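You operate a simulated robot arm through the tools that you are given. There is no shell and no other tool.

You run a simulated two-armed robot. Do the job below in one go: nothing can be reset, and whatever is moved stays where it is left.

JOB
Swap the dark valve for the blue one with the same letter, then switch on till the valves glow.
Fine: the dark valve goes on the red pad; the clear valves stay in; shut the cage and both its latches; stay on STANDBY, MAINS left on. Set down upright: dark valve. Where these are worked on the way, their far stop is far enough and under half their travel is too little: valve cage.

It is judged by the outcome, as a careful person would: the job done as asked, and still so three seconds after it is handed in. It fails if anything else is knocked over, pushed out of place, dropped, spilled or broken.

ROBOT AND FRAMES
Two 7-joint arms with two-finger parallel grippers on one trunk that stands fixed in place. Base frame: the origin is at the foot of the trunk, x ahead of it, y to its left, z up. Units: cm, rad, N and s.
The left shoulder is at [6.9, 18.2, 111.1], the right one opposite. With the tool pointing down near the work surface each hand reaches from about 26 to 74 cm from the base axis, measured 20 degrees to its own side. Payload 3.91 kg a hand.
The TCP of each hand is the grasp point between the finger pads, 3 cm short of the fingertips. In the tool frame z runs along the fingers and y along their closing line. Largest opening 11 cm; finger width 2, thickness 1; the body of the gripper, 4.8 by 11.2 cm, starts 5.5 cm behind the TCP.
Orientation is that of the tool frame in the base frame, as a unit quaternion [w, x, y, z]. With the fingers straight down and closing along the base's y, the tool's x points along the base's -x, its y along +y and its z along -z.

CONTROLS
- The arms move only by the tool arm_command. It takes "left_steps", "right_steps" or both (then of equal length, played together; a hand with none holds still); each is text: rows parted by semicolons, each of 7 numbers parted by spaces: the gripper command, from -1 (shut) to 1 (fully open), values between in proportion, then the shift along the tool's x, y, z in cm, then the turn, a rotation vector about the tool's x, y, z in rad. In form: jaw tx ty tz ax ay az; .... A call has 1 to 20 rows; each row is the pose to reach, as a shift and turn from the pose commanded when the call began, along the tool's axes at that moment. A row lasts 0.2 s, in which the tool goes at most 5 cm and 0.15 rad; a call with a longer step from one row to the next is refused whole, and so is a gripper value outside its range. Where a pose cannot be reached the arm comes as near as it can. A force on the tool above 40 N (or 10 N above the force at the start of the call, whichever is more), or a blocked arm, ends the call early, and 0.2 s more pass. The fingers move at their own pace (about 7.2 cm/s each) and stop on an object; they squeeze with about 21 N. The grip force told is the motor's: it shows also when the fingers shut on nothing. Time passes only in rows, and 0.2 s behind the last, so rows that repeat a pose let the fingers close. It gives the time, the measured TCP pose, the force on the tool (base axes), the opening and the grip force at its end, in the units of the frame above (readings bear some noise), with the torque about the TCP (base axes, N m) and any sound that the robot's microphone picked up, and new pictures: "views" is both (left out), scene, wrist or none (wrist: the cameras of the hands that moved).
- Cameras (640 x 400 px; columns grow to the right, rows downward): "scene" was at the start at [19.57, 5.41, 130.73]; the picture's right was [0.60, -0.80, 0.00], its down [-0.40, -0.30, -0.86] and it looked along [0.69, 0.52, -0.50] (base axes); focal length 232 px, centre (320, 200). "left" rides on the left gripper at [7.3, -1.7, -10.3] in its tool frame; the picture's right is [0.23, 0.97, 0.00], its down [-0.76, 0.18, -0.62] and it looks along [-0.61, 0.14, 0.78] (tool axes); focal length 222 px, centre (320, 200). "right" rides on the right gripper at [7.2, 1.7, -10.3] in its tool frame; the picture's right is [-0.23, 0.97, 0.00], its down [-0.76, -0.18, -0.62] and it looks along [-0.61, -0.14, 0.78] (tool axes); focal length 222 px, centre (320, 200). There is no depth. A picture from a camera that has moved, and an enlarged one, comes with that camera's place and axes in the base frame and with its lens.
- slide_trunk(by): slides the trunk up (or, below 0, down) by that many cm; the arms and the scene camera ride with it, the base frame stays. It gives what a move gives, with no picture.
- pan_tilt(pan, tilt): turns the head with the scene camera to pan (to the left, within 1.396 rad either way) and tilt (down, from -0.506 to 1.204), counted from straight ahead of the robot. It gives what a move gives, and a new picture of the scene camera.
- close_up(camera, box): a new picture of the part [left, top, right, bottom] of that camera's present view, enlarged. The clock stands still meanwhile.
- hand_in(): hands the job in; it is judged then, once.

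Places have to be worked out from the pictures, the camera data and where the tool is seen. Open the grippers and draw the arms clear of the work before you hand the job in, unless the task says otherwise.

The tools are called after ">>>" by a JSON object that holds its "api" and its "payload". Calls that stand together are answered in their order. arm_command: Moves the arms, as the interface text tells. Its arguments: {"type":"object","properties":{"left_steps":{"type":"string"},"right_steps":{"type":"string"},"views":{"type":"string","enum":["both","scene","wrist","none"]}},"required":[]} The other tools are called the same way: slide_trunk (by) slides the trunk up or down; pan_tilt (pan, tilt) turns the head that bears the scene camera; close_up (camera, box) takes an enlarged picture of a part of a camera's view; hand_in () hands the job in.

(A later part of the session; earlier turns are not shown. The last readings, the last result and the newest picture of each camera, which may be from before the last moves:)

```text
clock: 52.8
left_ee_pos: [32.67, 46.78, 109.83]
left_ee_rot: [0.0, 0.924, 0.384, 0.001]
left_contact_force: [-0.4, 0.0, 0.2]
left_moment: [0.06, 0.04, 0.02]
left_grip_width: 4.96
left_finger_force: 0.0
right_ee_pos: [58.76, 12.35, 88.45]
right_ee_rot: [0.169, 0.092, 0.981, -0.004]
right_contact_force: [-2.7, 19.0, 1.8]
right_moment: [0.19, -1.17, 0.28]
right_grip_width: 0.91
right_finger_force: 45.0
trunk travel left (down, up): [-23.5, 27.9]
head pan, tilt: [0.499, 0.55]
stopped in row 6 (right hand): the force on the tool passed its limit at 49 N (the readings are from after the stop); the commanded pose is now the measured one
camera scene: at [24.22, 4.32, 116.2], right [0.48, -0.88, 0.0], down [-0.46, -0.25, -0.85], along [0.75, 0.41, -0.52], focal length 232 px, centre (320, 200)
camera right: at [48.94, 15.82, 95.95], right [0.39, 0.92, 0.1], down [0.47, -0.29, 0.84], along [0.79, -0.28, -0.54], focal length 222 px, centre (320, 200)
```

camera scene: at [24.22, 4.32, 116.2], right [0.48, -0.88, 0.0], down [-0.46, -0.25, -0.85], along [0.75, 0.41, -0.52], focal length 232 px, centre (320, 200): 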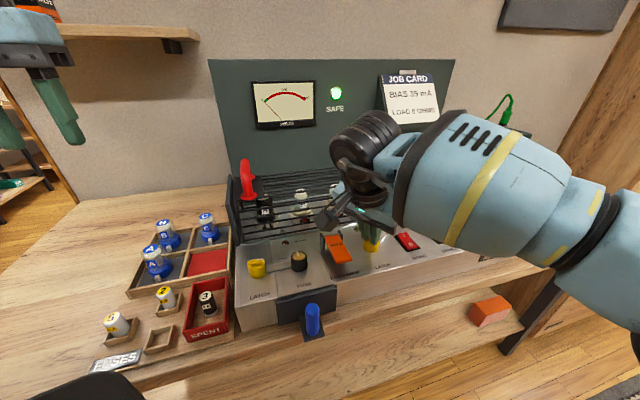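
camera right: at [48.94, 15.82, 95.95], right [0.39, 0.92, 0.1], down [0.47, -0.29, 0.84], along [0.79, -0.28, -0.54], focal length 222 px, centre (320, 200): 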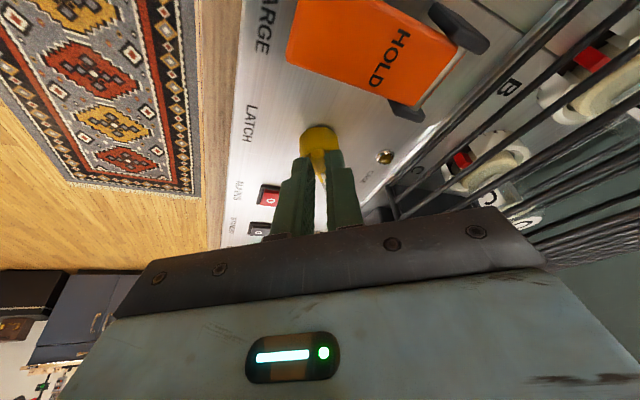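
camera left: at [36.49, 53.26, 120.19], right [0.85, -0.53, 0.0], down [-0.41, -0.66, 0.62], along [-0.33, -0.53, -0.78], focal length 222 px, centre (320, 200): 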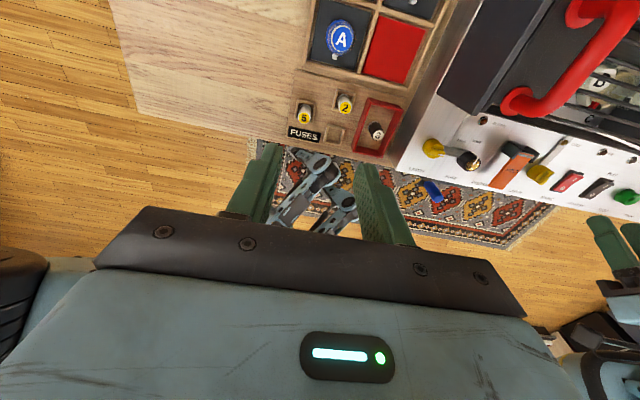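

It has turned 56° with some side load from my centre being about 0.3 cm off; I relax that and turn on a bit more.

>>> {"api": "arm_command", "payload": {"right_steps": "-1 0.03 0.2 0 0 0 0; -1 0.03 0.25 0 0 0 0; -1 0.02 0.38 0 0.043 -0.003 0.122; -1 0 0.5 0 0.086 -0.006 0.245; -1 -0.04 0.64 0.02 0.133 -0.009 0.377; -1 -0.04 0.64 0.02 0.133 -0.009 0.377", "views": "wrist"}}

>>> {"api": "close_up", "payload": {"camera": "right", "box": [220, 60, 480, 240]}}

```text
clock: 53.5
left_ee_pos: [32.61, 46.75, 109.89]
left_ee_rot: [0.001, 0.924, 0.383, 0.001]
left_contact_force: [0.2, 0.8, 0.0]
left_moment: [0.02, 0.02, 0.0]
left_grip_width: 4.96
left_finger_force: 0.1
right_ee_pos: [58.84, 12.37, 88.52]
right_ee_rot: [0.161, 0.105, 0.981, 0.002]
right_contact_force: [-7.7, 20.6, 9.8]
right_moment: [0.35, -0.62, 0.33]
right_grip_width: 0.96
right_finger_force: 45.5
trunk travel left (down, up): [-23.5, 27.9]
head pan, tilt: [0.499, 0.55]
stopped in row 3 (right hand): the force on the tool passed its limit at 49 N (the readings are from after the stop); the commanded pose is now the measured one
camera right: at [49.24, 15.9, 96.15], right [0.41, 0.91, 0.11], down [0.47, -0.31, 0.82], along [0.78, -0.29, -0.55], focal length 222 px, centre (320, 200)
```

right: 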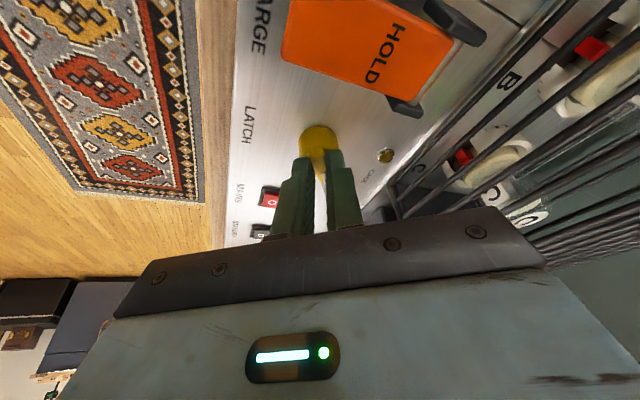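

```text
2.22 times, centred on (350, 150) of right
camera zoom: at [49.24, 15.9, 96.15], right [0.41, 0.91, 0.11], down [0.47, -0.31, 0.82], along [0.78, -0.29, -0.55], focal length 494 px, centre (253, 311)
```

zoom: 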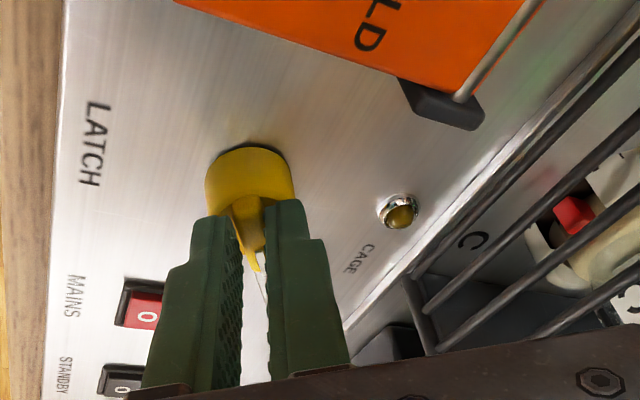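

I let go and lift to see where this latch stands.

>>> {"api": "arm_command", "payload": {"right_steps": "-0.6 0 0 0 0 0 0; -0.4 0 0 0 0 0 0; -0.4 0 0 -2 0 0 0; -0.4 0 0 -5 0 0 0; -0.4 0 0 -9 0 0 0; -0.4 0 0 -12 0 0 0", "views": "both"}}

>>> {"api": "close_up", "payload": {"camera": "scene", "box": [220, 180, 460, 320]}}

>>> {"api": "close_up", "payload": {"camera": "left", "box": [400, 80, 640, 230]}}

```text
clock: 54.9
left_ee_pos: [32.64, 46.73, 109.89]
left_ee_rot: [0.001, 0.923, 0.384, 0.002]
left_contact_force: [0.0, -0.2, 0.1]
left_moment: [0.02, 0.0, 0.0]
left_grip_width: 4.93
left_finger_force: 0.0
right_ee_pos: [56.47, 10.99, 100.01]
right_ee_rot: [0.158, 0.126, 0.979, 0.0]
right_contact_force: [0.5, 0.0, -0.1]
right_moment: [0.0, -0.01, 0.04]
right_grip_width: 3.31
right_finger_force: 0.0
trunk travel left (down, up): [-23.5, 27.9]
head pan, tilt: [0.499, 0.55]
camera scene: at [24.21, 4.29, 116.21], right [0.48, -0.88, 0.0], down [-0.46, -0.25, -0.85], along [0.75, 0.41, -0.52], focal length 232 px, centre (320, 200)
camera right: at [47.14, 14.81, 107.62], right [0.45, 0.89, 0.11], down [0.46, -0.33, 0.82], along [0.76, -0.32, -0.56], focal length 222 px, centre (320, 200)
```

scene: 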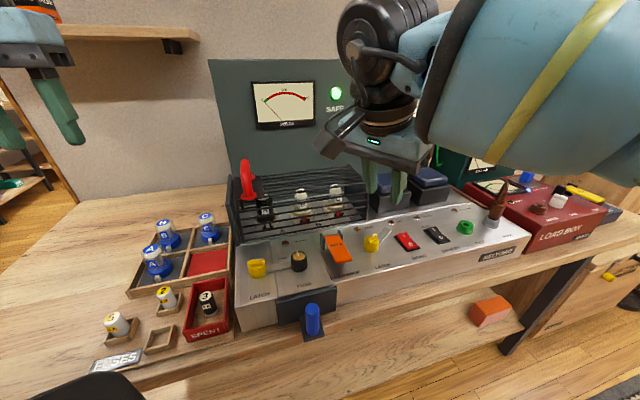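
right: 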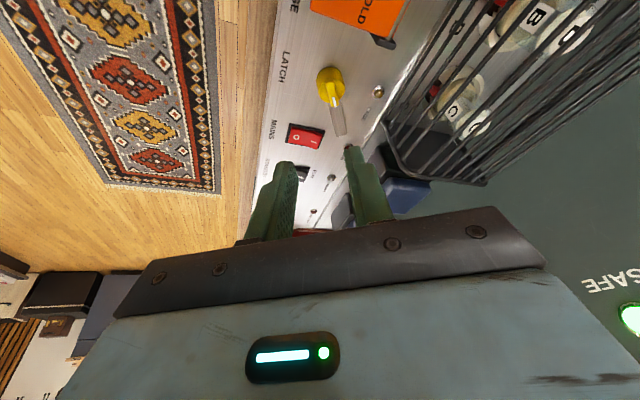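

```text
2.67 times, centred on (340, 250) of scene
camera zoom: at [24.21, 4.29, 116.21], right [0.48, -0.88, 0.0], down [-0.46, -0.25, -0.85], along [0.75, 0.41, -0.52], focal length 618 px, centre (267, 67)
```

zoom: 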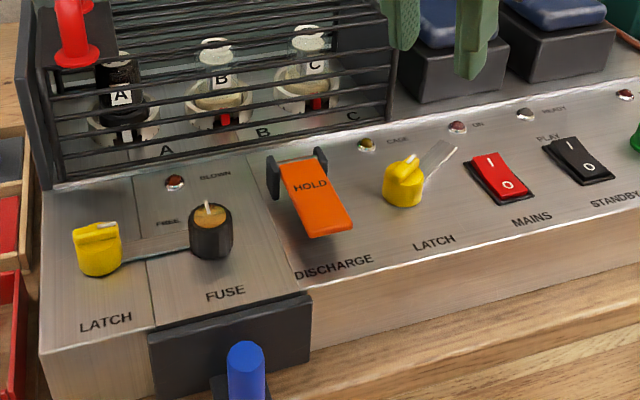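

```text
2.67 times, centred on (520, 155) of left
camera zoom: at [36.52, 53.16, 120.23], right [0.85, -0.53, 0.0], down [-0.41, -0.67, 0.62], along [-0.33, -0.53, -0.78], focal length 592 px, centre (-213, 320)
```

zoom: 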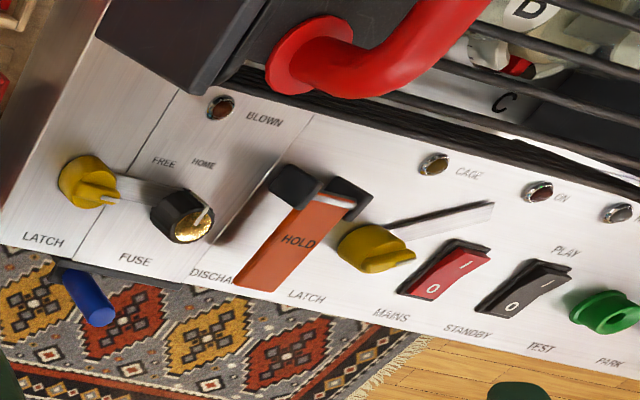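

Both latch bars are clear of the cage. I draw the right arm back and take the left camera over the rear of the cage to find the hinge.

>>> {"api": "arm_command", "payload": {"left_steps": "0 1.6 2.2 -1 0 0 0; 0 3.2 4.4 -2 0 0 0; 0 4.9 6.6 -3 0 0 0; 0 6.5 8.8 -3 0 0 0; 0 8.1 11 -3 0 0 0; 0 9.7 13.2 -3 0 0 0; 0 11.3 15.4 -3 0 0 0; 0 13 17.6 -3 0 0 0; 0 14.6 19.9 -3 0 0 0", "right_steps": "-0.1 0.6 -4 -1.5 0 0 0; -0.1 1.3 -8 -3 0 0 0; -0.1 1.9 -12 -4.6 0 0 0; -0.1 2.5 -16 -6.2 0 0 0; -0.1 3.2 -20 -7.7 0 0 0; -0.1 3.8 -24 -9.2 0 0 0; -0.1 4.4 -28 -10.8 0 0 0; -0.1 5.1 -32 -12.4 0 0 0; -0.1 5.7 -36.1 -13.9 0 0 0", "views": "both"}}

>>> {"api": "close_up", "payload": {"camera": "left", "box": [160, 0, 480, 200]}}

>>> {"api": "close_up", "payload": {"camera": "scene", "box": [225, 150, 375, 250]}}

```text
clock: 56.7
left_ee_pos: [54.19, 43.58, 113.01]
left_ee_rot: [-0.001, 0.924, 0.383, 0.0]
left_contact_force: [0.6, 0.3, 0.2]
left_moment: [-0.04, -0.01, 0.02]
left_grip_width: 5.49
left_finger_force: 0.1
right_ee_pos: [40.88, -16.87, 108.06]
right_ee_rot: [0.164, 0.124, 0.979, -0.01]
right_contact_force: [51.0, 12.3, -53.3]
right_moment: [-3.17, -2.43, -3.61]
right_grip_width: 4.95
right_finger_force: 0.0
trunk travel left (down, up): [-23.5, 27.9]
head pan, tilt: [0.499, 0.55]
stopped in row 9 (right hand): the force on the tool passed its limit at 87 N (the readings are from after the stop); the commanded pose is now the measured one
camera scene: at [25.16, 2.46, 116.62], right [0.27, -0.96, 0.0], down [-0.46, -0.13, -0.88], along [0.84, 0.24, -0.48], focal length 232 px, centre (320, 200)
camera right: at [31.43, -12.76, 115.66], right [0.45, 0.89, 0.1], down [0.45, -0.32, 0.83], along [0.77, -0.33, -0.55], focal length 222 px, centre (320, 200)
camera left: at [58.09, 50.03, 123.28], right [0.85, -0.53, 0.0], down [-0.41, -0.67, 0.62], along [-0.33, -0.53, -0.78], focal length 222 px, centre (320, 200)
```

scene: 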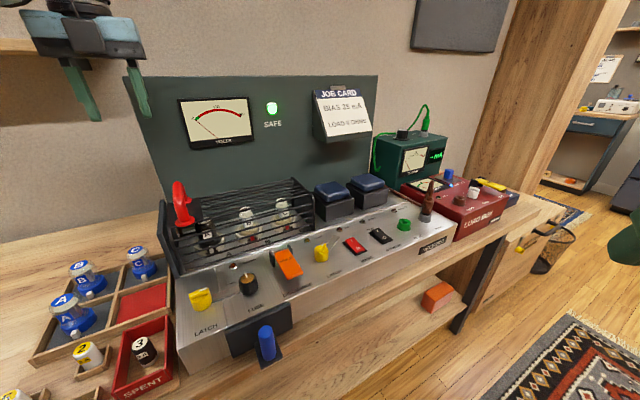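
right: 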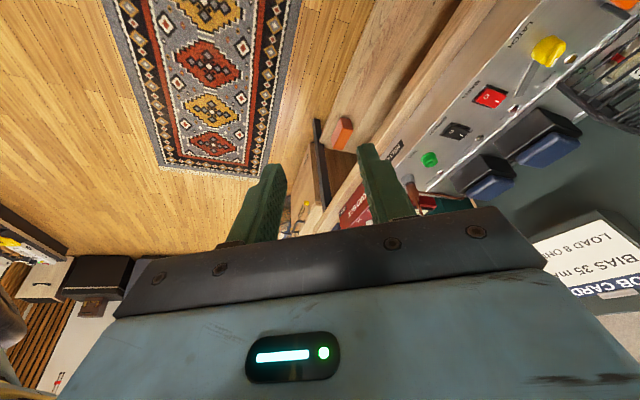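
left: 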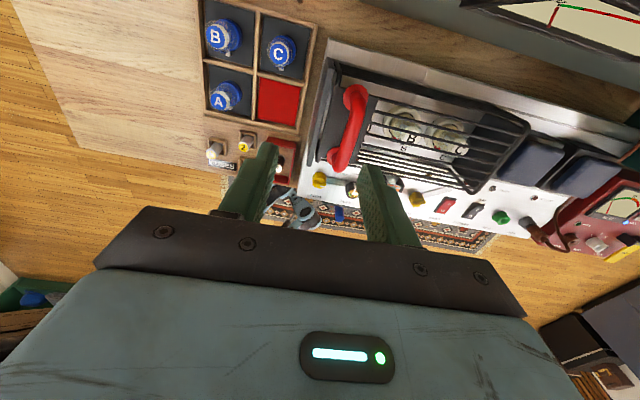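

```text
2.00 times, centred on (320, 100) of left
camera zoom: at [58.09, 50.03, 123.28], right [0.85, -0.53, 0.0], down [-0.41, -0.67, 0.62], along [-0.33, -0.53, -0.78], focal length 444 px, centre (320, 400)
```

zoom: 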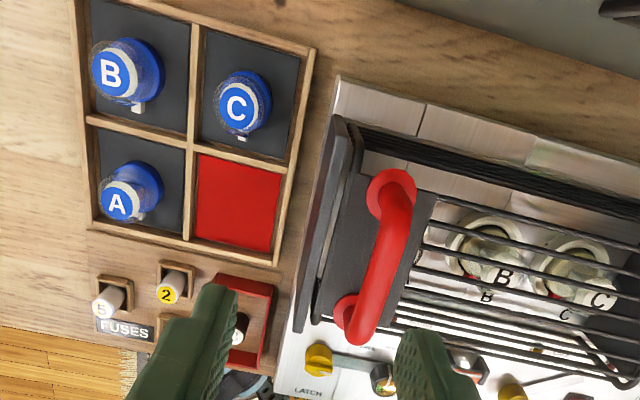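

```text
4.00 times, centred on (300, 200) of scene
camera zoom: at [25.16, 2.46, 116.62], right [0.27, -0.96, 0.0], down [-0.46, -0.13, -0.88], along [0.84, 0.24, -0.48], focal length 928 px, centre (400, 200)
```

zoom: 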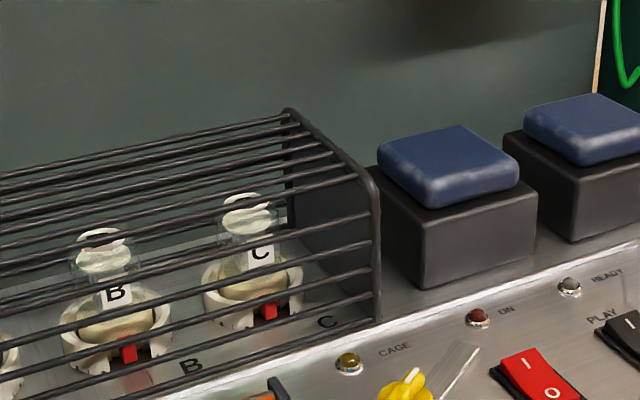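

The right hand brushed the robot's own head, so I back it off forward, down and outward.

>>> {"api": "arm_command", "payload": {"right_steps": "-0.1 -2 -1 3 0 0 0; -0.1 -4 -3 5.5 0 0 0; -0.1 -6 -5 8 0 0 0; -0.1 -6.5 -9 8 0 0 0; -0.1 -5.5 -13 8 0 0 0; -0.1 -4.5 -17 8 0 0 0", "views": "none"}}

>>> {"api": "pan_tilt", "payload": {"pan": 0.6, "tilt": 0.5}}

```text
clock: 58.1
left_ee_pos: [54.04, 43.69, 112.98]
left_ee_rot: [0.0, 0.923, 0.385, 0.001]
left_contact_force: [0.8, -0.4, -0.2]
left_moment: [0.0, -0.03, -0.03]
left_grip_width: 5.52
left_finger_force: 0.0
right_ee_pos: [43.16, -34.48, 101.94]
right_ee_rot: [0.166, 0.116, 0.979, -0.005]
right_contact_force: [-0.7, 0.1, -0.8]
right_moment: [0.0, 0.0, 0.01]
right_grip_width: 4.94
right_finger_force: 0.1
trunk travel left (down, up): [-23.5, 27.9]
head pan, tilt: [0.499, 0.55]
```

```text
clock: 58.8
left_ee_pos: [54.11, 43.67, 112.98]
left_ee_rot: [-0.001, 0.923, 0.384, 0.0]
left_contact_force: [-0.1, 0.5, 0.3]
left_moment: [0.0, 0.02, 0.02]
left_grip_width: 5.5
left_finger_force: 0.0
right_ee_pos: [43.23, -34.44, 101.95]
right_ee_rot: [0.166, 0.117, 0.979, -0.004]
right_contact_force: [-0.1, -0.8, 0.0]
right_moment: [0.01, 0.01, 0.01]
right_grip_width: 4.98
right_finger_force: 0.1
trunk travel left (down, up): [-23.5, 27.9]
head pan, tilt: [0.6, 0.499]
camera scene: at [23.86, 5.1, 116.66], right [0.56, -0.83, 0.0], down [-0.4, -0.27, -0.88], along [0.72, 0.5, -0.48], focal length 232 px, centre (320, 200)
```

scene: 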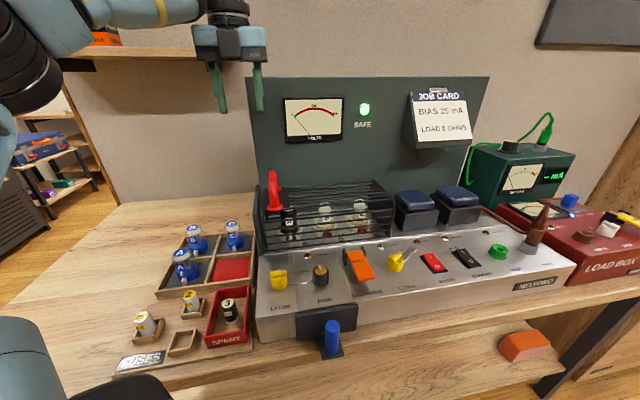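

The cage's handle is near (56, 38.9, 95.5). I take enlarged views of it from both cameras to get its height and ends.

>>> {"api": "close_up", "payload": {"camera": "scene", "box": [250, 160, 330, 260]}}

>>> {"api": "close_up", "payload": {"camera": "left", "box": [290, 30, 450, 190]}}

```text
4.00 times, centred on (290, 210) of scene
camera zoom: at [23.86, 5.1, 116.66], right [0.56, -0.83, 0.0], down [-0.4, -0.27, -0.88], along [0.72, 0.5, -0.48], focal length 928 px, centre (440, 160)
```

zoom: 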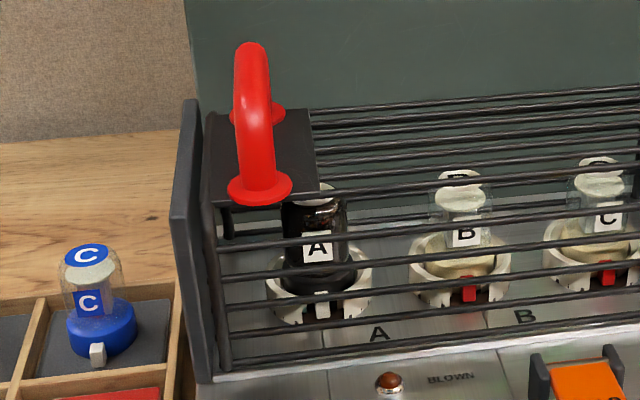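

```text
2.50 times, centred on (370, 110) of left
camera zoom: at [58.05, 50.01, 123.31], right [0.85, -0.53, 0.0], down [-0.41, -0.67, 0.62], along [-0.33, -0.53, -0.78], focal length 555 px, centre (195, 425)
```

zoom: 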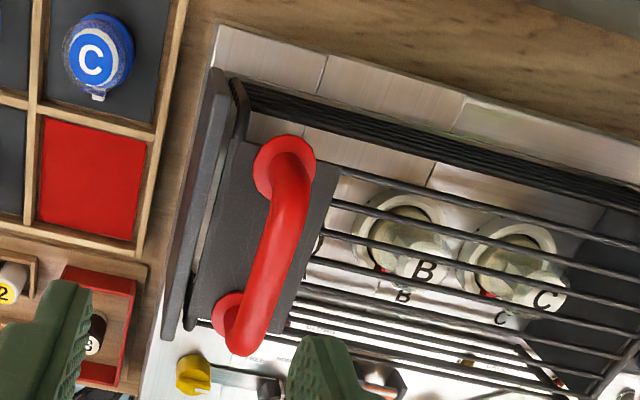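

The handle bar's middle is about (55.5, 39.0), centre height about 95.7, over a plate at z 93. I come down on it with a 4 cm opening and grip.

>>> {"api": "arm_command", "payload": {"left_steps": "-0.27 -0.8 1.4 3 0 0 0; -0.27 -1.6 2.8 6 0 0 0; -0.27 -2.35 4.27 9 0 0 0; -0.27 -2.35 4.27 11 0 0 0; -0.27 -2.35 4.27 11 0 0 0", "views": "both"}}

>>> {"api": "close_up", "payload": {"camera": "scene", "box": [230, 120, 350, 220]}}

>>> {"api": "close_up", "payload": {"camera": "left", "box": [240, 60, 440, 220]}}

```text
clock: 60.0
left_ee_pos: [55.65, 39.05, 102.02]
left_ee_rot: [0.0, 0.923, 0.385, 0.001]
left_contact_force: [-0.3, -0.1, -0.4]
left_moment: [-0.02, 0.04, 0.04]
left_grip_width: 4.0
left_finger_force: 0.1
right_ee_pos: [43.18, -34.34, 102.02]
right_ee_rot: [0.166, 0.118, 0.979, -0.005]
right_contact_force: [0.6, 0.4, 0.0]
right_moment: [0.01, 0.0, 0.0]
right_grip_width: 4.95
right_finger_force: 0.0
trunk travel left (down, up): [-23.5, 27.9]
head pan, tilt: [0.6, 0.499]
camera scene: at [23.86, 5.1, 116.67], right [0.56, -0.83, 0.0], down [-0.4, -0.27, -0.88], along [0.72, 0.5, -0.48], focal length 232 px, centre (320, 200)
camera left: at [59.46, 45.37, 112.38], right [0.85, -0.53, 0.0], down [-0.41, -0.67, 0.62], along [-0.33, -0.53, -0.78], focal length 222 px, centre (320, 200)
```

scene: 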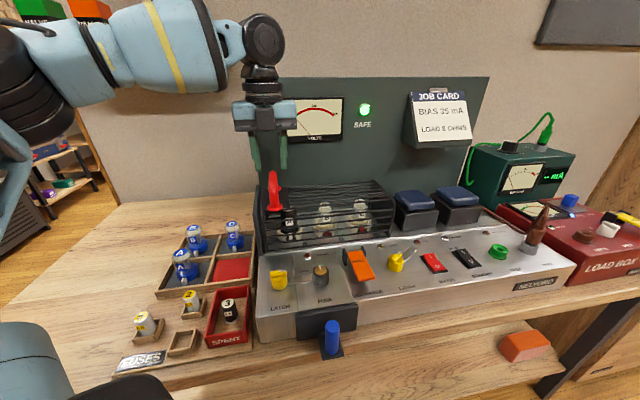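
left: 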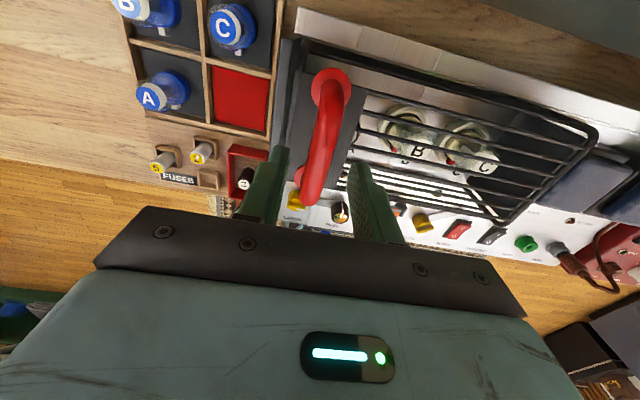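

```text
4.00 times, centred on (290, 170) of scene
camera zoom: at [23.86, 5.1, 116.67], right [0.56, -0.83, 0.0], down [-0.4, -0.27, -0.88], along [0.72, 0.5, -0.48], focal length 928 px, centre (440, 320)
```

zoom: 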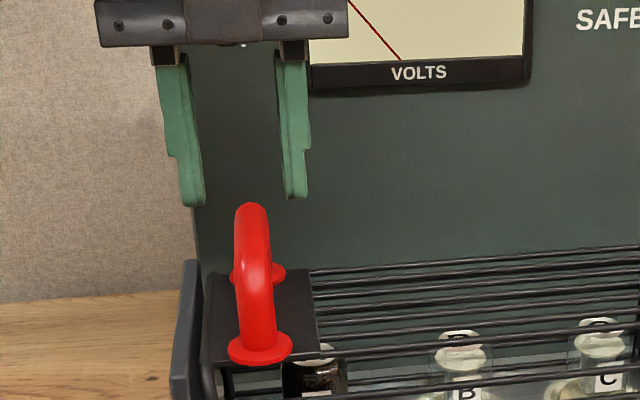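

```text
2.50 times, centred on (340, 140) of left
camera zoom: at [59.46, 45.37, 112.38], right [0.85, -0.53, 0.0], down [-0.41, -0.67, 0.62], along [-0.33, -0.53, -0.78], focal length 555 px, centre (270, 350)
```

zoom: 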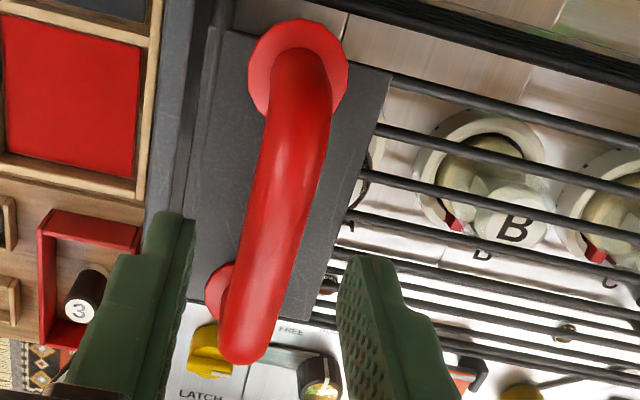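

The handle is centred between the fingers; I go down 5.3 cm and grip it.

>>> {"api": "arm_command", "payload": {"left_steps": "-0.27 0 0 2.7 0 0 0; -0.27 0 0 5.3 0 0 0; -0.27 0 0 5.3 0 0 0; -1 0 0 5.3 0 0 0; -1 0 0 5.3 0 0 0; -1 0 0 5.3 0 0 0", "views": "none"}}

```text
clock: 61.4
left_ee_pos: [55.72, 38.96, 96.59]
left_ee_rot: [-0.001, 0.923, 0.384, 0.001]
left_contact_force: [8.4, -8.3, -2.4]
left_moment: [0.18, -0.4, -0.14]
left_grip_width: 1.77
left_finger_force: 44.7
right_ee_pos: [43.4, -34.71, 102.04]
right_ee_rot: [0.166, 0.117, 0.979, -0.003]
right_contact_force: [0.5, 0.8, -0.8]
right_moment: [0.0, -0.02, 0.0]
right_grip_width: 4.94
right_finger_force: 0.0
trunk travel left (down, up): [-23.5, 27.9]
head pan, tilt: [0.6, 0.499]
```

Gripped (1.77 cm). I lift 1.5 cm and see how it yields.

>>> {"api": "arm_command", "payload": {"left_steps": "-1 0 0.15 -0.5 0 0 0; -1 0 0.2 -1 0 0 0; -1 0 0.2 -1.5 0 0 0; -1 0 0.2 -1.5 0 0 0", "views": "scene"}}

>>> {"api": "close_up", "payload": {"camera": "scene", "box": [240, 150, 420, 270]}}

```text
clock: 62.2
left_ee_pos: [55.75, 39.08, 97.47]
left_ee_rot: [-0.003, 0.923, 0.385, -0.005]
left_contact_force: [10.3, 3.5, -9.1]
left_moment: [-0.3, 0.01, -0.3]
left_grip_width: 1.74
left_finger_force: 45.3
right_ee_pos: [43.29, -34.41, 102.05]
right_ee_rot: [0.165, 0.116, 0.979, -0.005]
right_contact_force: [-0.2, 0.1, -0.1]
right_moment: [0.01, 0.01, -0.03]
right_grip_width: 4.95
right_finger_force: 0.0
trunk travel left (down, up): [-23.5, 27.9]
head pan, tilt: [0.6, 0.499]
stopped in row 4 (left hand): the force on the tool passed its limit at 43 N (the readings are from after the stop); the commanded pose is now the measured one
camera scene: at [24.03, 5.19, 116.65], right [0.56, -0.83, 0.0], down [-0.4, -0.27, -0.88], along [0.72, 0.5, -0.48], focal length 232 px, centre (320, 200)
```

scene: 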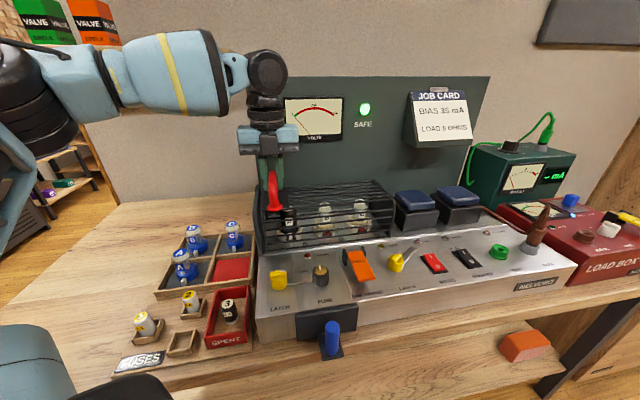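

```text
3.33 times, centred on (330, 210) of scene
camera zoom: at [24.03, 5.19, 116.65], right [0.56, -0.83, 0.0], down [-0.4, -0.27, -0.88], along [0.72, 0.5, -0.48], focal length 773 px, centre (287, 167)
```

zoom: 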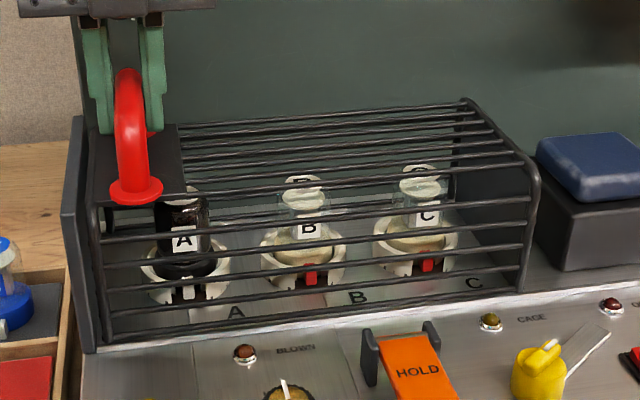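

The lift was resisted at 43 N and the cage did not visibly rise, so it may slide or turn another way. I test gently sideways along the row, both ways.

>>> {"api": "arm_command", "payload": {"left_steps": "-1 0 0.4 0 0 0 0; -1 0 0.8 0 0 0 0; -1 0 0.8 0 0 0 0", "views": "none"}}

>>> {"api": "arm_command", "payload": {"left_steps": "-1 0 -0.4 0 0 0 0; -1 0 -0.8 0 0 0 0; -1 0 -1.2 0 0 0 0; -1 0 -1.6 0 0 0 0; -1 0 -1.6 0 0 0 0", "views": "scene"}}

```text
clock: 63.0
left_ee_pos: [55.98, 39.03, 97.54]
left_ee_rot: [-0.005, 0.923, 0.386, -0.005]
left_contact_force: [-14.7, 28.3, -8.0]
left_moment: [0.62, -0.24, -0.56]
left_grip_width: 1.75
left_finger_force: 44.5
right_ee_pos: [43.15, -34.08, 102.18]
right_ee_rot: [0.167, 0.117, 0.979, -0.006]
right_contact_force: [0.2, 0.1, 0.2]
right_moment: [-0.01, 0.04, -0.02]
right_grip_width: 4.93
right_finger_force: 0.1
trunk travel left (down, up): [-23.5, 27.9]
head pan, tilt: [0.6, 0.499]
```

```text
clock: 64.1
left_ee_pos: [55.75, 39.08, 97.46]
left_ee_rot: [0.002, 0.924, 0.382, 0.0]
left_contact_force: [25.7, -10.6, -13.4]
left_moment: [0.51, -0.78, 0.24]
left_grip_width: 1.78
left_finger_force: 44.6
right_ee_pos: [43.58, -34.48, 101.87]
right_ee_rot: [0.165, 0.117, 0.979, -0.005]
right_contact_force: [0.6, -0.2, 0.3]
right_moment: [-0.03, 0.03, 0.02]
right_grip_width: 4.93
right_finger_force: 0.1
trunk travel left (down, up): [-23.5, 27.9]
head pan, tilt: [0.6, 0.499]
stopped in row 5 (left hand): the force on the tool passed its limit at 46 N (the readings are from after the stop); the commanded pose is now the measured one
camera scene: at [24.26, 5.1, 116.58], right [0.57, -0.82, 0.0], down [-0.4, -0.27, -0.88], along [0.72, 0.5, -0.48], focal length 232 px, centre (320, 200)
```

scene: 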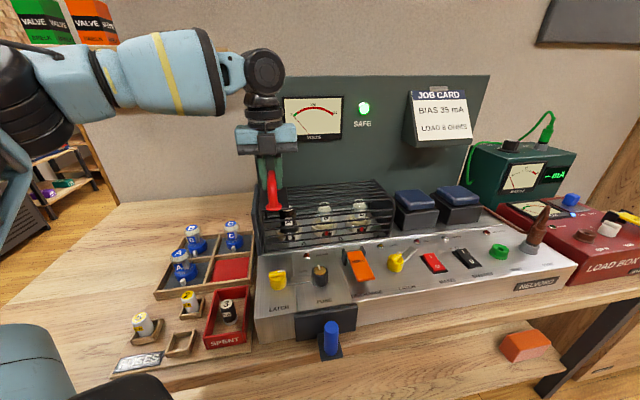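

It is rigid along the row, and during the lift the tool was pulled toward the rear, which fits a hinge along the rear edge. I try moving back and up together.

>>> {"api": "arm_command", "payload": {"left_steps": "-1 0.3 0.2 -0.2 0 0 0; -1 0.6 0.2 -0.4 0 0 0; -1 0.9 0.2 -0.7 0 0 0; -1 1.2 0.2 -1 0 0 0", "views": "scene"}}

>>> {"api": "close_up", "payload": {"camera": "scene", "box": [240, 150, 420, 270]}}

```text
clock: 65.1
left_ee_pos: [56.37, 39.61, 98.66]
left_ee_rot: [0.001, 0.925, 0.38, -0.003]
left_contact_force: [-0.6, -26.5, -26.9]
left_moment: [-0.37, 0.04, 0.21]
left_grip_width: 1.79
left_finger_force: 44.9
right_ee_pos: [43.35, -34.57, 101.94]
right_ee_rot: [0.166, 0.117, 0.979, -0.003]
right_contact_force: [0.1, -0.2, 0.0]
right_moment: [-0.01, -0.02, -0.03]
right_grip_width: 4.95
right_finger_force: 0.0
trunk travel left (down, up): [-23.5, 27.9]
head pan, tilt: [0.6, 0.499]
camera scene: at [24.03, 4.95, 116.63], right [0.56, -0.83, 0.0], down [-0.4, -0.27, -0.88], along [0.72, 0.5, -0.48], focal length 232 px, centre (320, 200)
```

scene: 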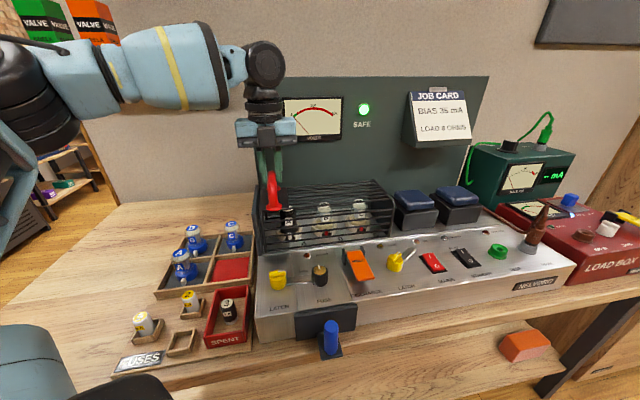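

```text
3.33 times, centred on (330, 210) of scene
camera zoom: at [24.03, 4.95, 116.63], right [0.56, -0.83, 0.0], down [-0.4, -0.27, -0.88], along [0.72, 0.5, -0.48], focal length 773 px, centre (287, 167)
```

zoom: 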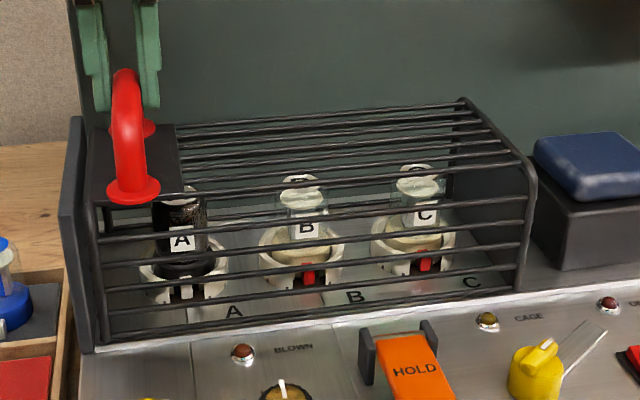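

The cage itself has not moved: it still seems held. The right latch only got to about 60°, while the left is at 90°, so I let go of the handle and go back to turn the right latch further with a better-known axis, K ≈ (60.1, 12.1).

>>> {"api": "arm_command", "payload": {"left_steps": "-0.5 0 0 0 0 0 0; -0.27 0 0 0 0 0 0; -0.27 0 0 -3 0 0 0; -0.27 0 0 -7 0 0 0; -0.27 0 -3 -10 0 0 0; -0.27 0 -7 -11 0 0 0; -0.27 0 -11 -11 0 0 0; -0.27 0 -14 -11 0 0 0", "views": "none"}}

>>> {"api": "close_up", "payload": {"camera": "scene", "box": [250, 160, 450, 310]}}

>>> {"api": "close_up", "payload": {"camera": "scene", "box": [370, 220, 490, 290]}}

```text
clock: 66.9
left_ee_pos: [46.06, 49.96, 109.91]
left_ee_rot: [0.001, 0.924, 0.382, -0.001]
left_contact_force: [-0.1, 1.2, -0.3]
left_moment: [0.02, 0.03, 0.01]
left_grip_width: 4.03
left_finger_force: 0.0
right_ee_pos: [43.24, -34.47, 101.97]
right_ee_rot: [0.166, 0.118, 0.979, -0.004]
right_contact_force: [-0.2, -0.7, -0.4]
right_moment: [0.0, 0.02, -0.03]
right_grip_width: 4.95
right_finger_force: 0.1
trunk travel left (down, up): [-23.5, 27.9]
head pan, tilt: [0.6, 0.499]
```

```text
2.67 times, centred on (350, 235) of scene
camera zoom: at [23.83, 5.14, 116.67], right [0.56, -0.83, 0.0], down [-0.39, -0.27, -0.88], along [0.72, 0.5, -0.48], focal length 618 px, centre (240, 107)
```

zoom: 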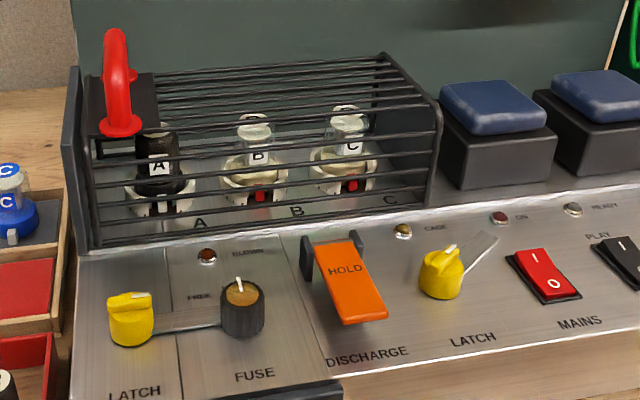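

```text
5.33 times, centred on (430, 255) of scene
camera zoom: at [23.83, 5.14, 116.67], right [0.56, -0.83, 0.0], down [-0.39, -0.27, -0.88], along [0.72, 0.5, -0.48], focal length 1237 px, centre (-267, -93)
```

zoom: 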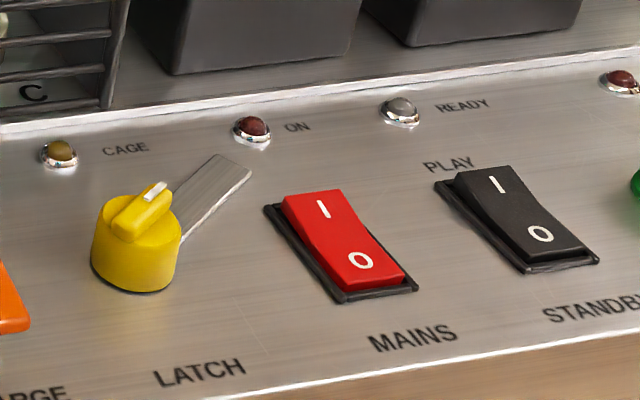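

The right knob stands at about 60°. I bring the right hand (still tilted, yaw about -0.24) above it again.

>>> {"api": "arm_command", "payload": {"right_steps": "-0.1 -0.3 4.5 0 0 0 0; -0.1 -0.5 9 0 0 0 0; -0.1 -0.8 13.5 0.5 0 0 0; -0.1 -1 18 1 0 0 0; -0.1 -1.3 22.5 1.5 0 0 0; -0.1 -1.6 27 2 0 0 0; -0.1 -1.9 31.5 3 0 0 0; -0.1 -2.2 36 4 0 0 0; -0.1 -2.5 40.5 5 0 0 0; -0.1 -2.7 45 5.5 0 0 0; -0.1 -2.9 49 5.8 0 0 0", "views": "both"}}

```text
clock: 69.5
left_ee_pos: [46.1, 49.9, 109.76]
left_ee_rot: [0.002, 0.924, 0.383, -0.002]
left_contact_force: [0.8, 0.0, 0.7]
left_moment: [-0.05, 0.01, 0.0]
left_grip_width: 4.02
left_finger_force: 0.0
right_ee_pos: [63.14, 6.55, 99.72]
right_ee_rot: [0.161, 0.174, 0.972, 0.0]
right_contact_force: [-0.1, 0.3, 0.6]
right_moment: [-0.03, -0.02, 0.0]
right_grip_width: 4.94
right_finger_force: 0.1
trunk travel left (down, up): [-23.5, 27.9]
head pan, tilt: [0.6, 0.499]
stopped in row 11 (right hand): the arm was blocked; the commanded pose is now the measured one
camera scene: at [23.77, 5.24, 116.68], right [0.57, -0.82, 0.0], down [-0.39, -0.27, -0.88], along [0.72, 0.5, -0.48], focal length 232 px, centre (320, 200)
camera right: at [54.01, 11.24, 107.36], right [0.53, 0.84, 0.13], down [0.42, -0.39, 0.82], along [0.74, -0.38, -0.56], focal length 222 px, centre (320, 200)
```

scene: 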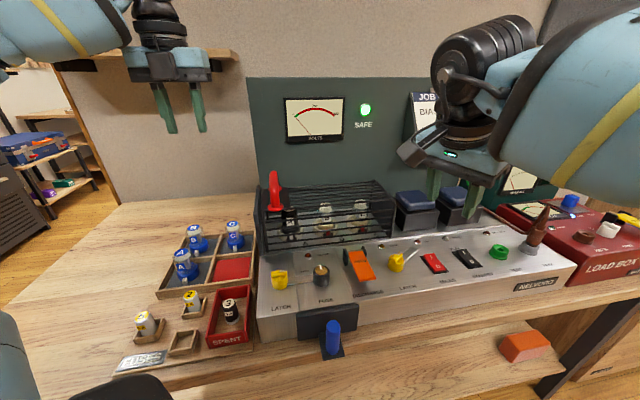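
right: 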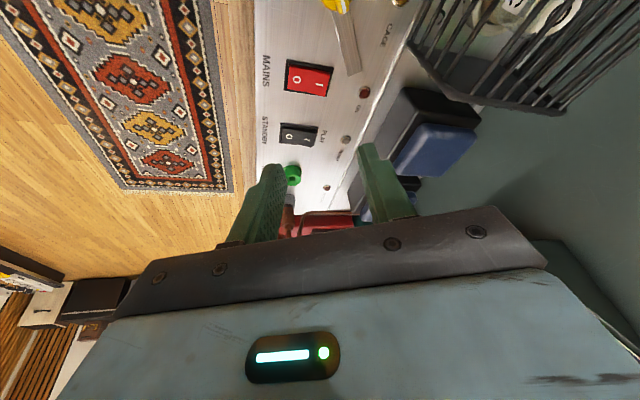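

Blocked again in this posture. I go back, turn the hand to yaw +45° there, and come in by the way that worked before.

>>> {"api": "arm_command", "payload": {"right_steps": "-0.1 0.7 -3 -1 -0.044 0.008 -0.135; -0.1 1.3 -6 -2 -0.089 0.016 -0.27; -0.1 2 -9 -3 -0.133 0.024 -0.405; -0.1 2.7 -12 -4 -0.178 0.032 -0.54; -0.1 3.3 -15 -5 -0.223 0.04 -0.675; -0.1 4 -18 -5.8 -0.268 0.048 -0.81; -0.1 4.6 -21 -6.6 -0.312 0.056 -0.945; -0.1 5.3 -23.7 -7.4 -0.357 0.064 -1.083", "views": "none"}}

```text
clock: 71.3
left_ee_pos: [46.19, 49.76, 109.96]
left_ee_rot: [0.0, 0.924, 0.381, -0.001]
left_contact_force: [-0.6, 0.3, 0.0]
left_moment: [0.0, -0.01, -0.01]
left_grip_width: 4.03
left_finger_force: 0.0
right_ee_pos: [48.04, -13.34, 103.56]
right_ee_rot: [0.135, -0.381, 0.911, 0.087]
right_contact_force: [-0.4, 0.2, 0.2]
right_moment: [0.01, 0.02, -0.01]
right_grip_width: 4.96
right_finger_force: 0.2
trunk travel left (down, up): [-23.5, 27.9]
head pan, tilt: [0.6, 0.499]
```

Now the hand is at (48, -13.3) with yaw +45° and tilt; I bring it above the latch.

>>> {"api": "arm_command", "payload": {"right_steps": "-0.1 -3.2 1.2 2 0 0 0; -0.1 -6.5 2.4 4 0 0 0; -0.1 -9.7 3.7 6 0 0 0; -0.1 -13 4.9 8 0 0 0; -0.1 -16.2 6.1 10 0 0 0; -0.1 -19.4 7.3 12 0 0 0; -0.1 -22.6 8.55 13.7 0 0 0", "views": "none"}}

```text
clock: 72.9
left_ee_pos: [46.25, 50.02, 109.99]
left_ee_rot: [0.001, 0.924, 0.382, -0.001]
left_contact_force: [0.4, 0.1, 0.1]
left_moment: [-0.02, 0.01, -0.01]
left_grip_width: 4.0
left_finger_force: 0.2
right_ee_pos: [59.79, 11.59, 97.97]
right_ee_rot: [0.136, -0.38, 0.911, 0.087]
right_contact_force: [0.6, -0.4, 0.6]
right_moment: [-0.01, -0.01, 0.01]
right_grip_width: 4.98
right_finger_force: 0.1
trunk travel left (down, up): [-23.5, 27.9]
head pan, tilt: [0.6, 0.499]
```

Reached. Now I turn the hand about the vertical, above the knob, to line up with the fin (yaw about -0.25).

>>> {"api": "arm_command", "payload": {"right_steps": "-0.1 0 0.13 0 0.041 -0.007 0.123; -0.1 -0.02 0.26 0.01 0.081 -0.014 0.247; -0.1 -0.05 0.4 0.02 0.122 -0.022 0.37; -0.1 -0.08 0.53 0.04 0.162 -0.029 0.494; -0.1 -0.13 0.65 0.06 0.203 -0.036 0.617; -0.1 -0.18 0.74 0.09 0.243 -0.043 0.741; -0.1 -0.24 0.82 0.12 0.284 -0.051 0.865; -0.1 -0.3 0.88 0.15 0.3245 -0.058 0.988", "views": "both"}}

>>> {"api": "close_up", "payload": {"camera": "scene", "box": [340, 190, 460, 290]}}

>>> {"api": "close_up", "payload": {"camera": "right", "box": [220, 40, 420, 200]}}

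```text
clock: 74.9
left_ee_pos: [46.16, 49.86, 109.87]
left_ee_rot: [0.0, 0.924, 0.382, -0.001]
left_contact_force: [0.0, -1.4, 0.6]
left_moment: [0.01, 0.0, -0.03]
left_grip_width: 3.99
left_finger_force: 0.0
right_ee_pos: [62.07, 8.01, 98.21]
right_ee_rot: [0.153, 0.165, 0.974, 0.013]
right_contact_force: [0.6, 0.4, -0.6]
right_moment: [-0.02, 0.02, 0.01]
right_grip_width: 4.94
right_finger_force: 0.0
trunk travel left (down, up): [-23.5, 27.9]
head pan, tilt: [0.6, 0.499]
stopped in row 8 (right hand): the arm was blocked; the commanded pose is now the measured one
camera scene: at [23.85, 5.11, 116.67], right [0.56, -0.83, 0.0], down [-0.39, -0.27, -0.88], along [0.72, 0.5, -0.48], focal length 232 px, centre (320, 200)
camera right: at [53.01, 12.31, 106.14], right [0.51, 0.85, 0.14], down [0.44, -0.4, 0.8], along [0.74, -0.35, -0.58], focal length 222 px, centre (320, 200)
```

scene: 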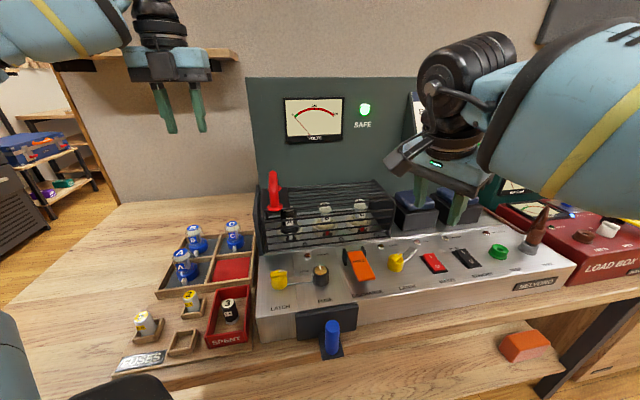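
right: 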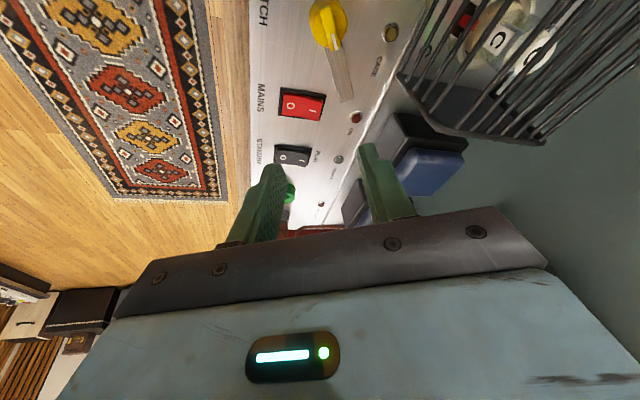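

```text
4.00 times, centred on (400, 240) of scene
camera zoom: at [23.85, 5.11, 116.67], right [0.56, -0.83, 0.0], down [-0.39, -0.27, -0.88], along [0.72, 0.5, -0.48], focal length 928 px, centre (0, 40)
```

zoom: 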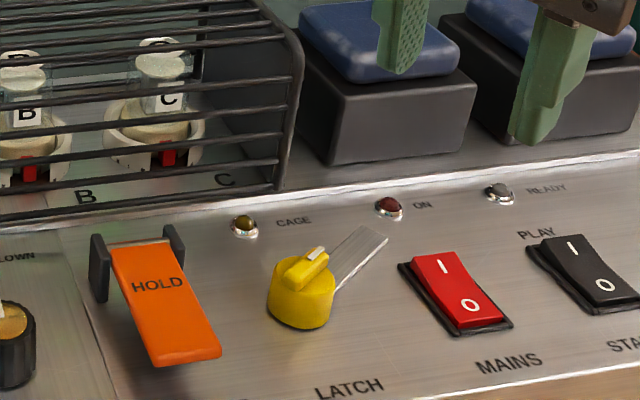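

```text
2.50 times, centred on (320, 120) of right
camera zoom: at [53.01, 12.31, 106.14], right [0.51, 0.85, 0.14], down [0.44, -0.4, 0.8], along [0.74, -0.35, -0.58], focal length 555 px, centre (320, 400)
```

zoom: 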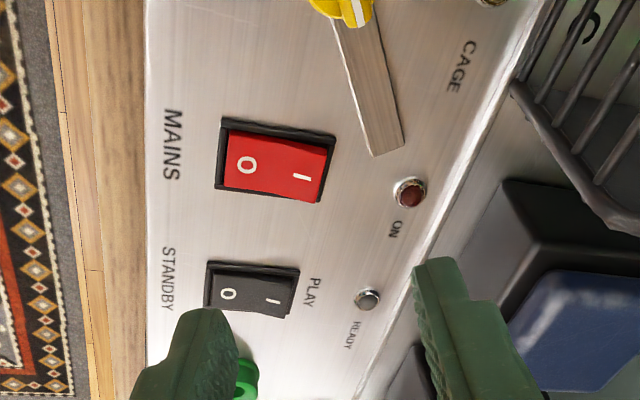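

The arm jams by itself near yaw -0.2 (so the latch was not at its stop). I'll instead grip the knob's round body from a larger yaw and turn it on by friction. First back out and turn to yaw about +0.97.

>>> {"api": "arm_command", "payload": {"right_steps": "-0.1 0.5 -2.6 -1 -0.042 0.011 -0.137; -0.1 1 -5.2 -2 -0.085 0.022 -0.274; -0.1 1.4 -8 -3 -0.127 0.033 -0.411; -0.1 1.9 -10.6 -4 -0.169 0.044 -0.548; -0.1 2.4 -13.2 -5 -0.212 0.055 -0.686; -0.1 2.9 -15.8 -6 -0.254 0.066 -0.823; -0.1 3.3 -18.4 -7 -0.296 0.077 -0.96; -0.1 3.8 -21 -8 -0.339 0.088 -1.097; -0.1 4.3 -23.8 -8.5 -0.382 0.099 -1.237", "views": "none"}}

```text
clock: 76.9
left_ee_pos: [46.15, 49.91, 109.88]
left_ee_rot: [0.0, 0.924, 0.381, -0.001]
left_contact_force: [0.1, -0.2, 0.3]
left_moment: [0.01, -0.01, 0.05]
left_grip_width: 4.01
left_finger_force: 0.0
right_ee_pos: [47.95, -12.7, 103.15]
right_ee_rot: [0.112, -0.461, 0.874, 0.103]
right_contact_force: [0.0, -0.6, -0.6]
right_moment: [-0.01, -0.04, -0.01]
right_grip_width: 4.95
right_finger_force: 0.0
trunk travel left (down, up): [-23.5, 27.9]
head pan, tilt: [0.6, 0.499]
```

Now at yaw about +0.96; I approach above the knob and level the sideways lean.

>>> {"api": "arm_command", "payload": {"right_steps": "-0.1 -3.4 0.5 2 0.01 0 0; -0.1 -6.8 1 4 0.02 0 0; -0.1 -10.2 1.4 6 0.04 0 0; -0.1 -13.6 1.9 8 0.05 0 0; -0.1 -17 2.4 10 0.06 0 0; -0.1 -20.4 2.8 11.5 0.07 0 0; -0.1 -23.8 3.3 12.9 0.081 0 0", "views": "both"}}

>>> {"api": "close_up", "payload": {"camera": "scene", "box": [340, 190, 460, 290]}}

>>> {"api": "close_up", "payload": {"camera": "right", "box": [220, 10, 420, 170]}}

```text
clock: 78.5
left_ee_pos: [46.14, 49.93, 109.75]
left_ee_rot: [0.001, 0.924, 0.382, 0.0]
left_contact_force: [-0.3, -0.3, -0.3]
left_moment: [0.02, 0.03, 0.03]
left_grip_width: 4.02
left_finger_force: 0.0
right_ee_pos: [59.94, 11.31, 97.99]
right_ee_rot: [0.132, -0.452, 0.88, 0.066]
right_contact_force: [-0.4, -0.3, 0.0]
right_moment: [-0.03, -0.01, -0.02]
right_grip_width: 4.94
right_finger_force: 0.0
trunk travel left (down, up): [-23.5, 27.9]
head pan, tilt: [0.6, 0.499]
camera scene: at [23.82, 5.18, 116.67], right [0.57, -0.82, 0.0], down [-0.39, -0.27, -0.88], along [0.72, 0.5, -0.48], focal length 232 px, centre (320, 200)
camera right: at [52.82, 4.4, 105.84], right [-0.67, 0.74, 0.06], down [0.46, 0.34, 0.82], along [0.59, 0.57, -0.57], focal length 222 px, centre (320, 200)
```

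scene: 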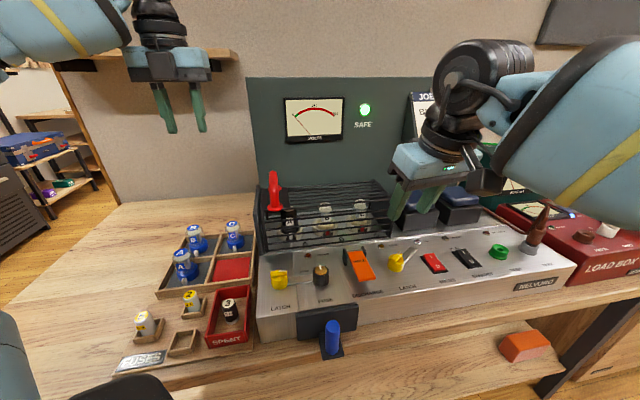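
right: 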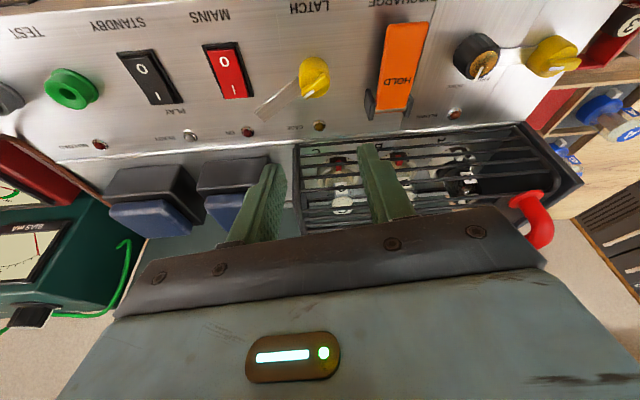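

```text
4.00 times, centred on (400, 240) of scene
camera zoom: at [23.82, 5.18, 116.67], right [0.57, -0.82, 0.0], down [-0.39, -0.27, -0.88], along [0.72, 0.5, -0.48], focal length 928 px, centre (0, 40)
```

zoom: 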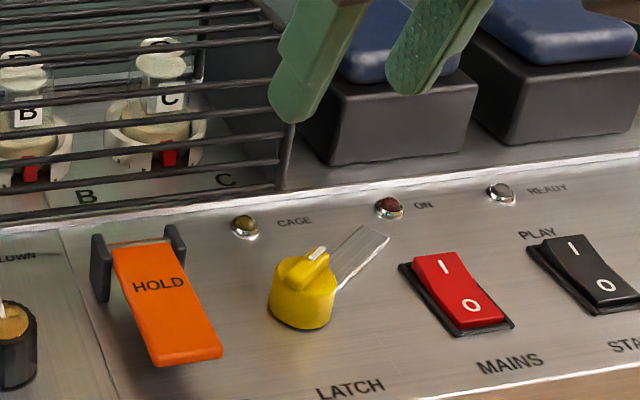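

```text
2.50 times, centred on (320, 90) of right
camera zoom: at [52.82, 4.4, 105.84], right [-0.67, 0.74, 0.06], down [0.46, 0.34, 0.82], along [0.59, 0.57, -0.57], focal length 555 px, centre (320, 475)
```

zoom: 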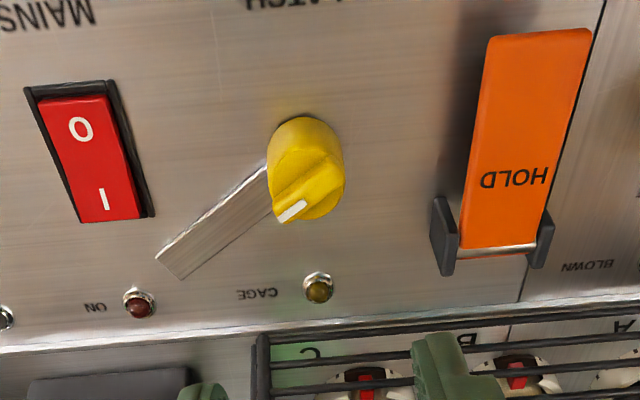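

I lower so the fingertips straddle the knob's body, then close on it.

>>> {"api": "arm_command", "payload": {"right_steps": "-0.1 1.1 0.15 3.5 0 0 0; -0.1 2.2 0.3 7 0 0 0; -0.1 3 0.37 9.4 0 0 0; -0.1 3.18 0.37 9.9 0 0 0; -0.1 3.18 0.37 9.9 0 0 0; -1 3.18 0.37 9.9 0 0 0; -1 3.18 0.37 9.9 0 0 0; -1 3.18 0.37 9.9 0 0 0", "views": "wrist"}}

```text
clock: 80.3
left_ee_pos: [46.29, 49.81, 110.01]
left_ee_rot: [0.001, 0.924, 0.382, 0.0]
left_contact_force: [0.1, 0.0, 0.5]
left_moment: [-0.01, 0.0, 0.0]
left_grip_width: 4.01
left_finger_force: 0.1
right_ee_pos: [59.5, 11.23, 87.57]
right_ee_rot: [0.131, -0.453, 0.879, 0.066]
right_contact_force: [5.9, -3.6, -2.8]
right_moment: [0.17, -0.42, -0.08]
right_grip_width: 3.06
right_finger_force: 44.7
trunk travel left (down, up): [-23.5, 27.9]
head pan, tilt: [0.6, 0.499]
camera right: at [52.49, 4.22, 95.42], right [-0.67, 0.74, 0.06], down [0.46, 0.34, 0.82], along [0.58, 0.58, -0.57], focal length 222 px, centre (320, 200)
```

right: 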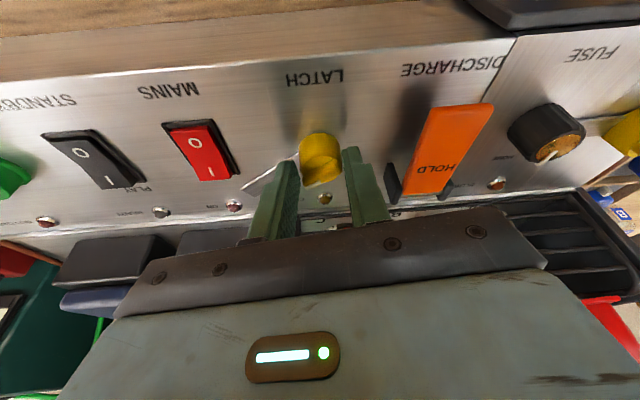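

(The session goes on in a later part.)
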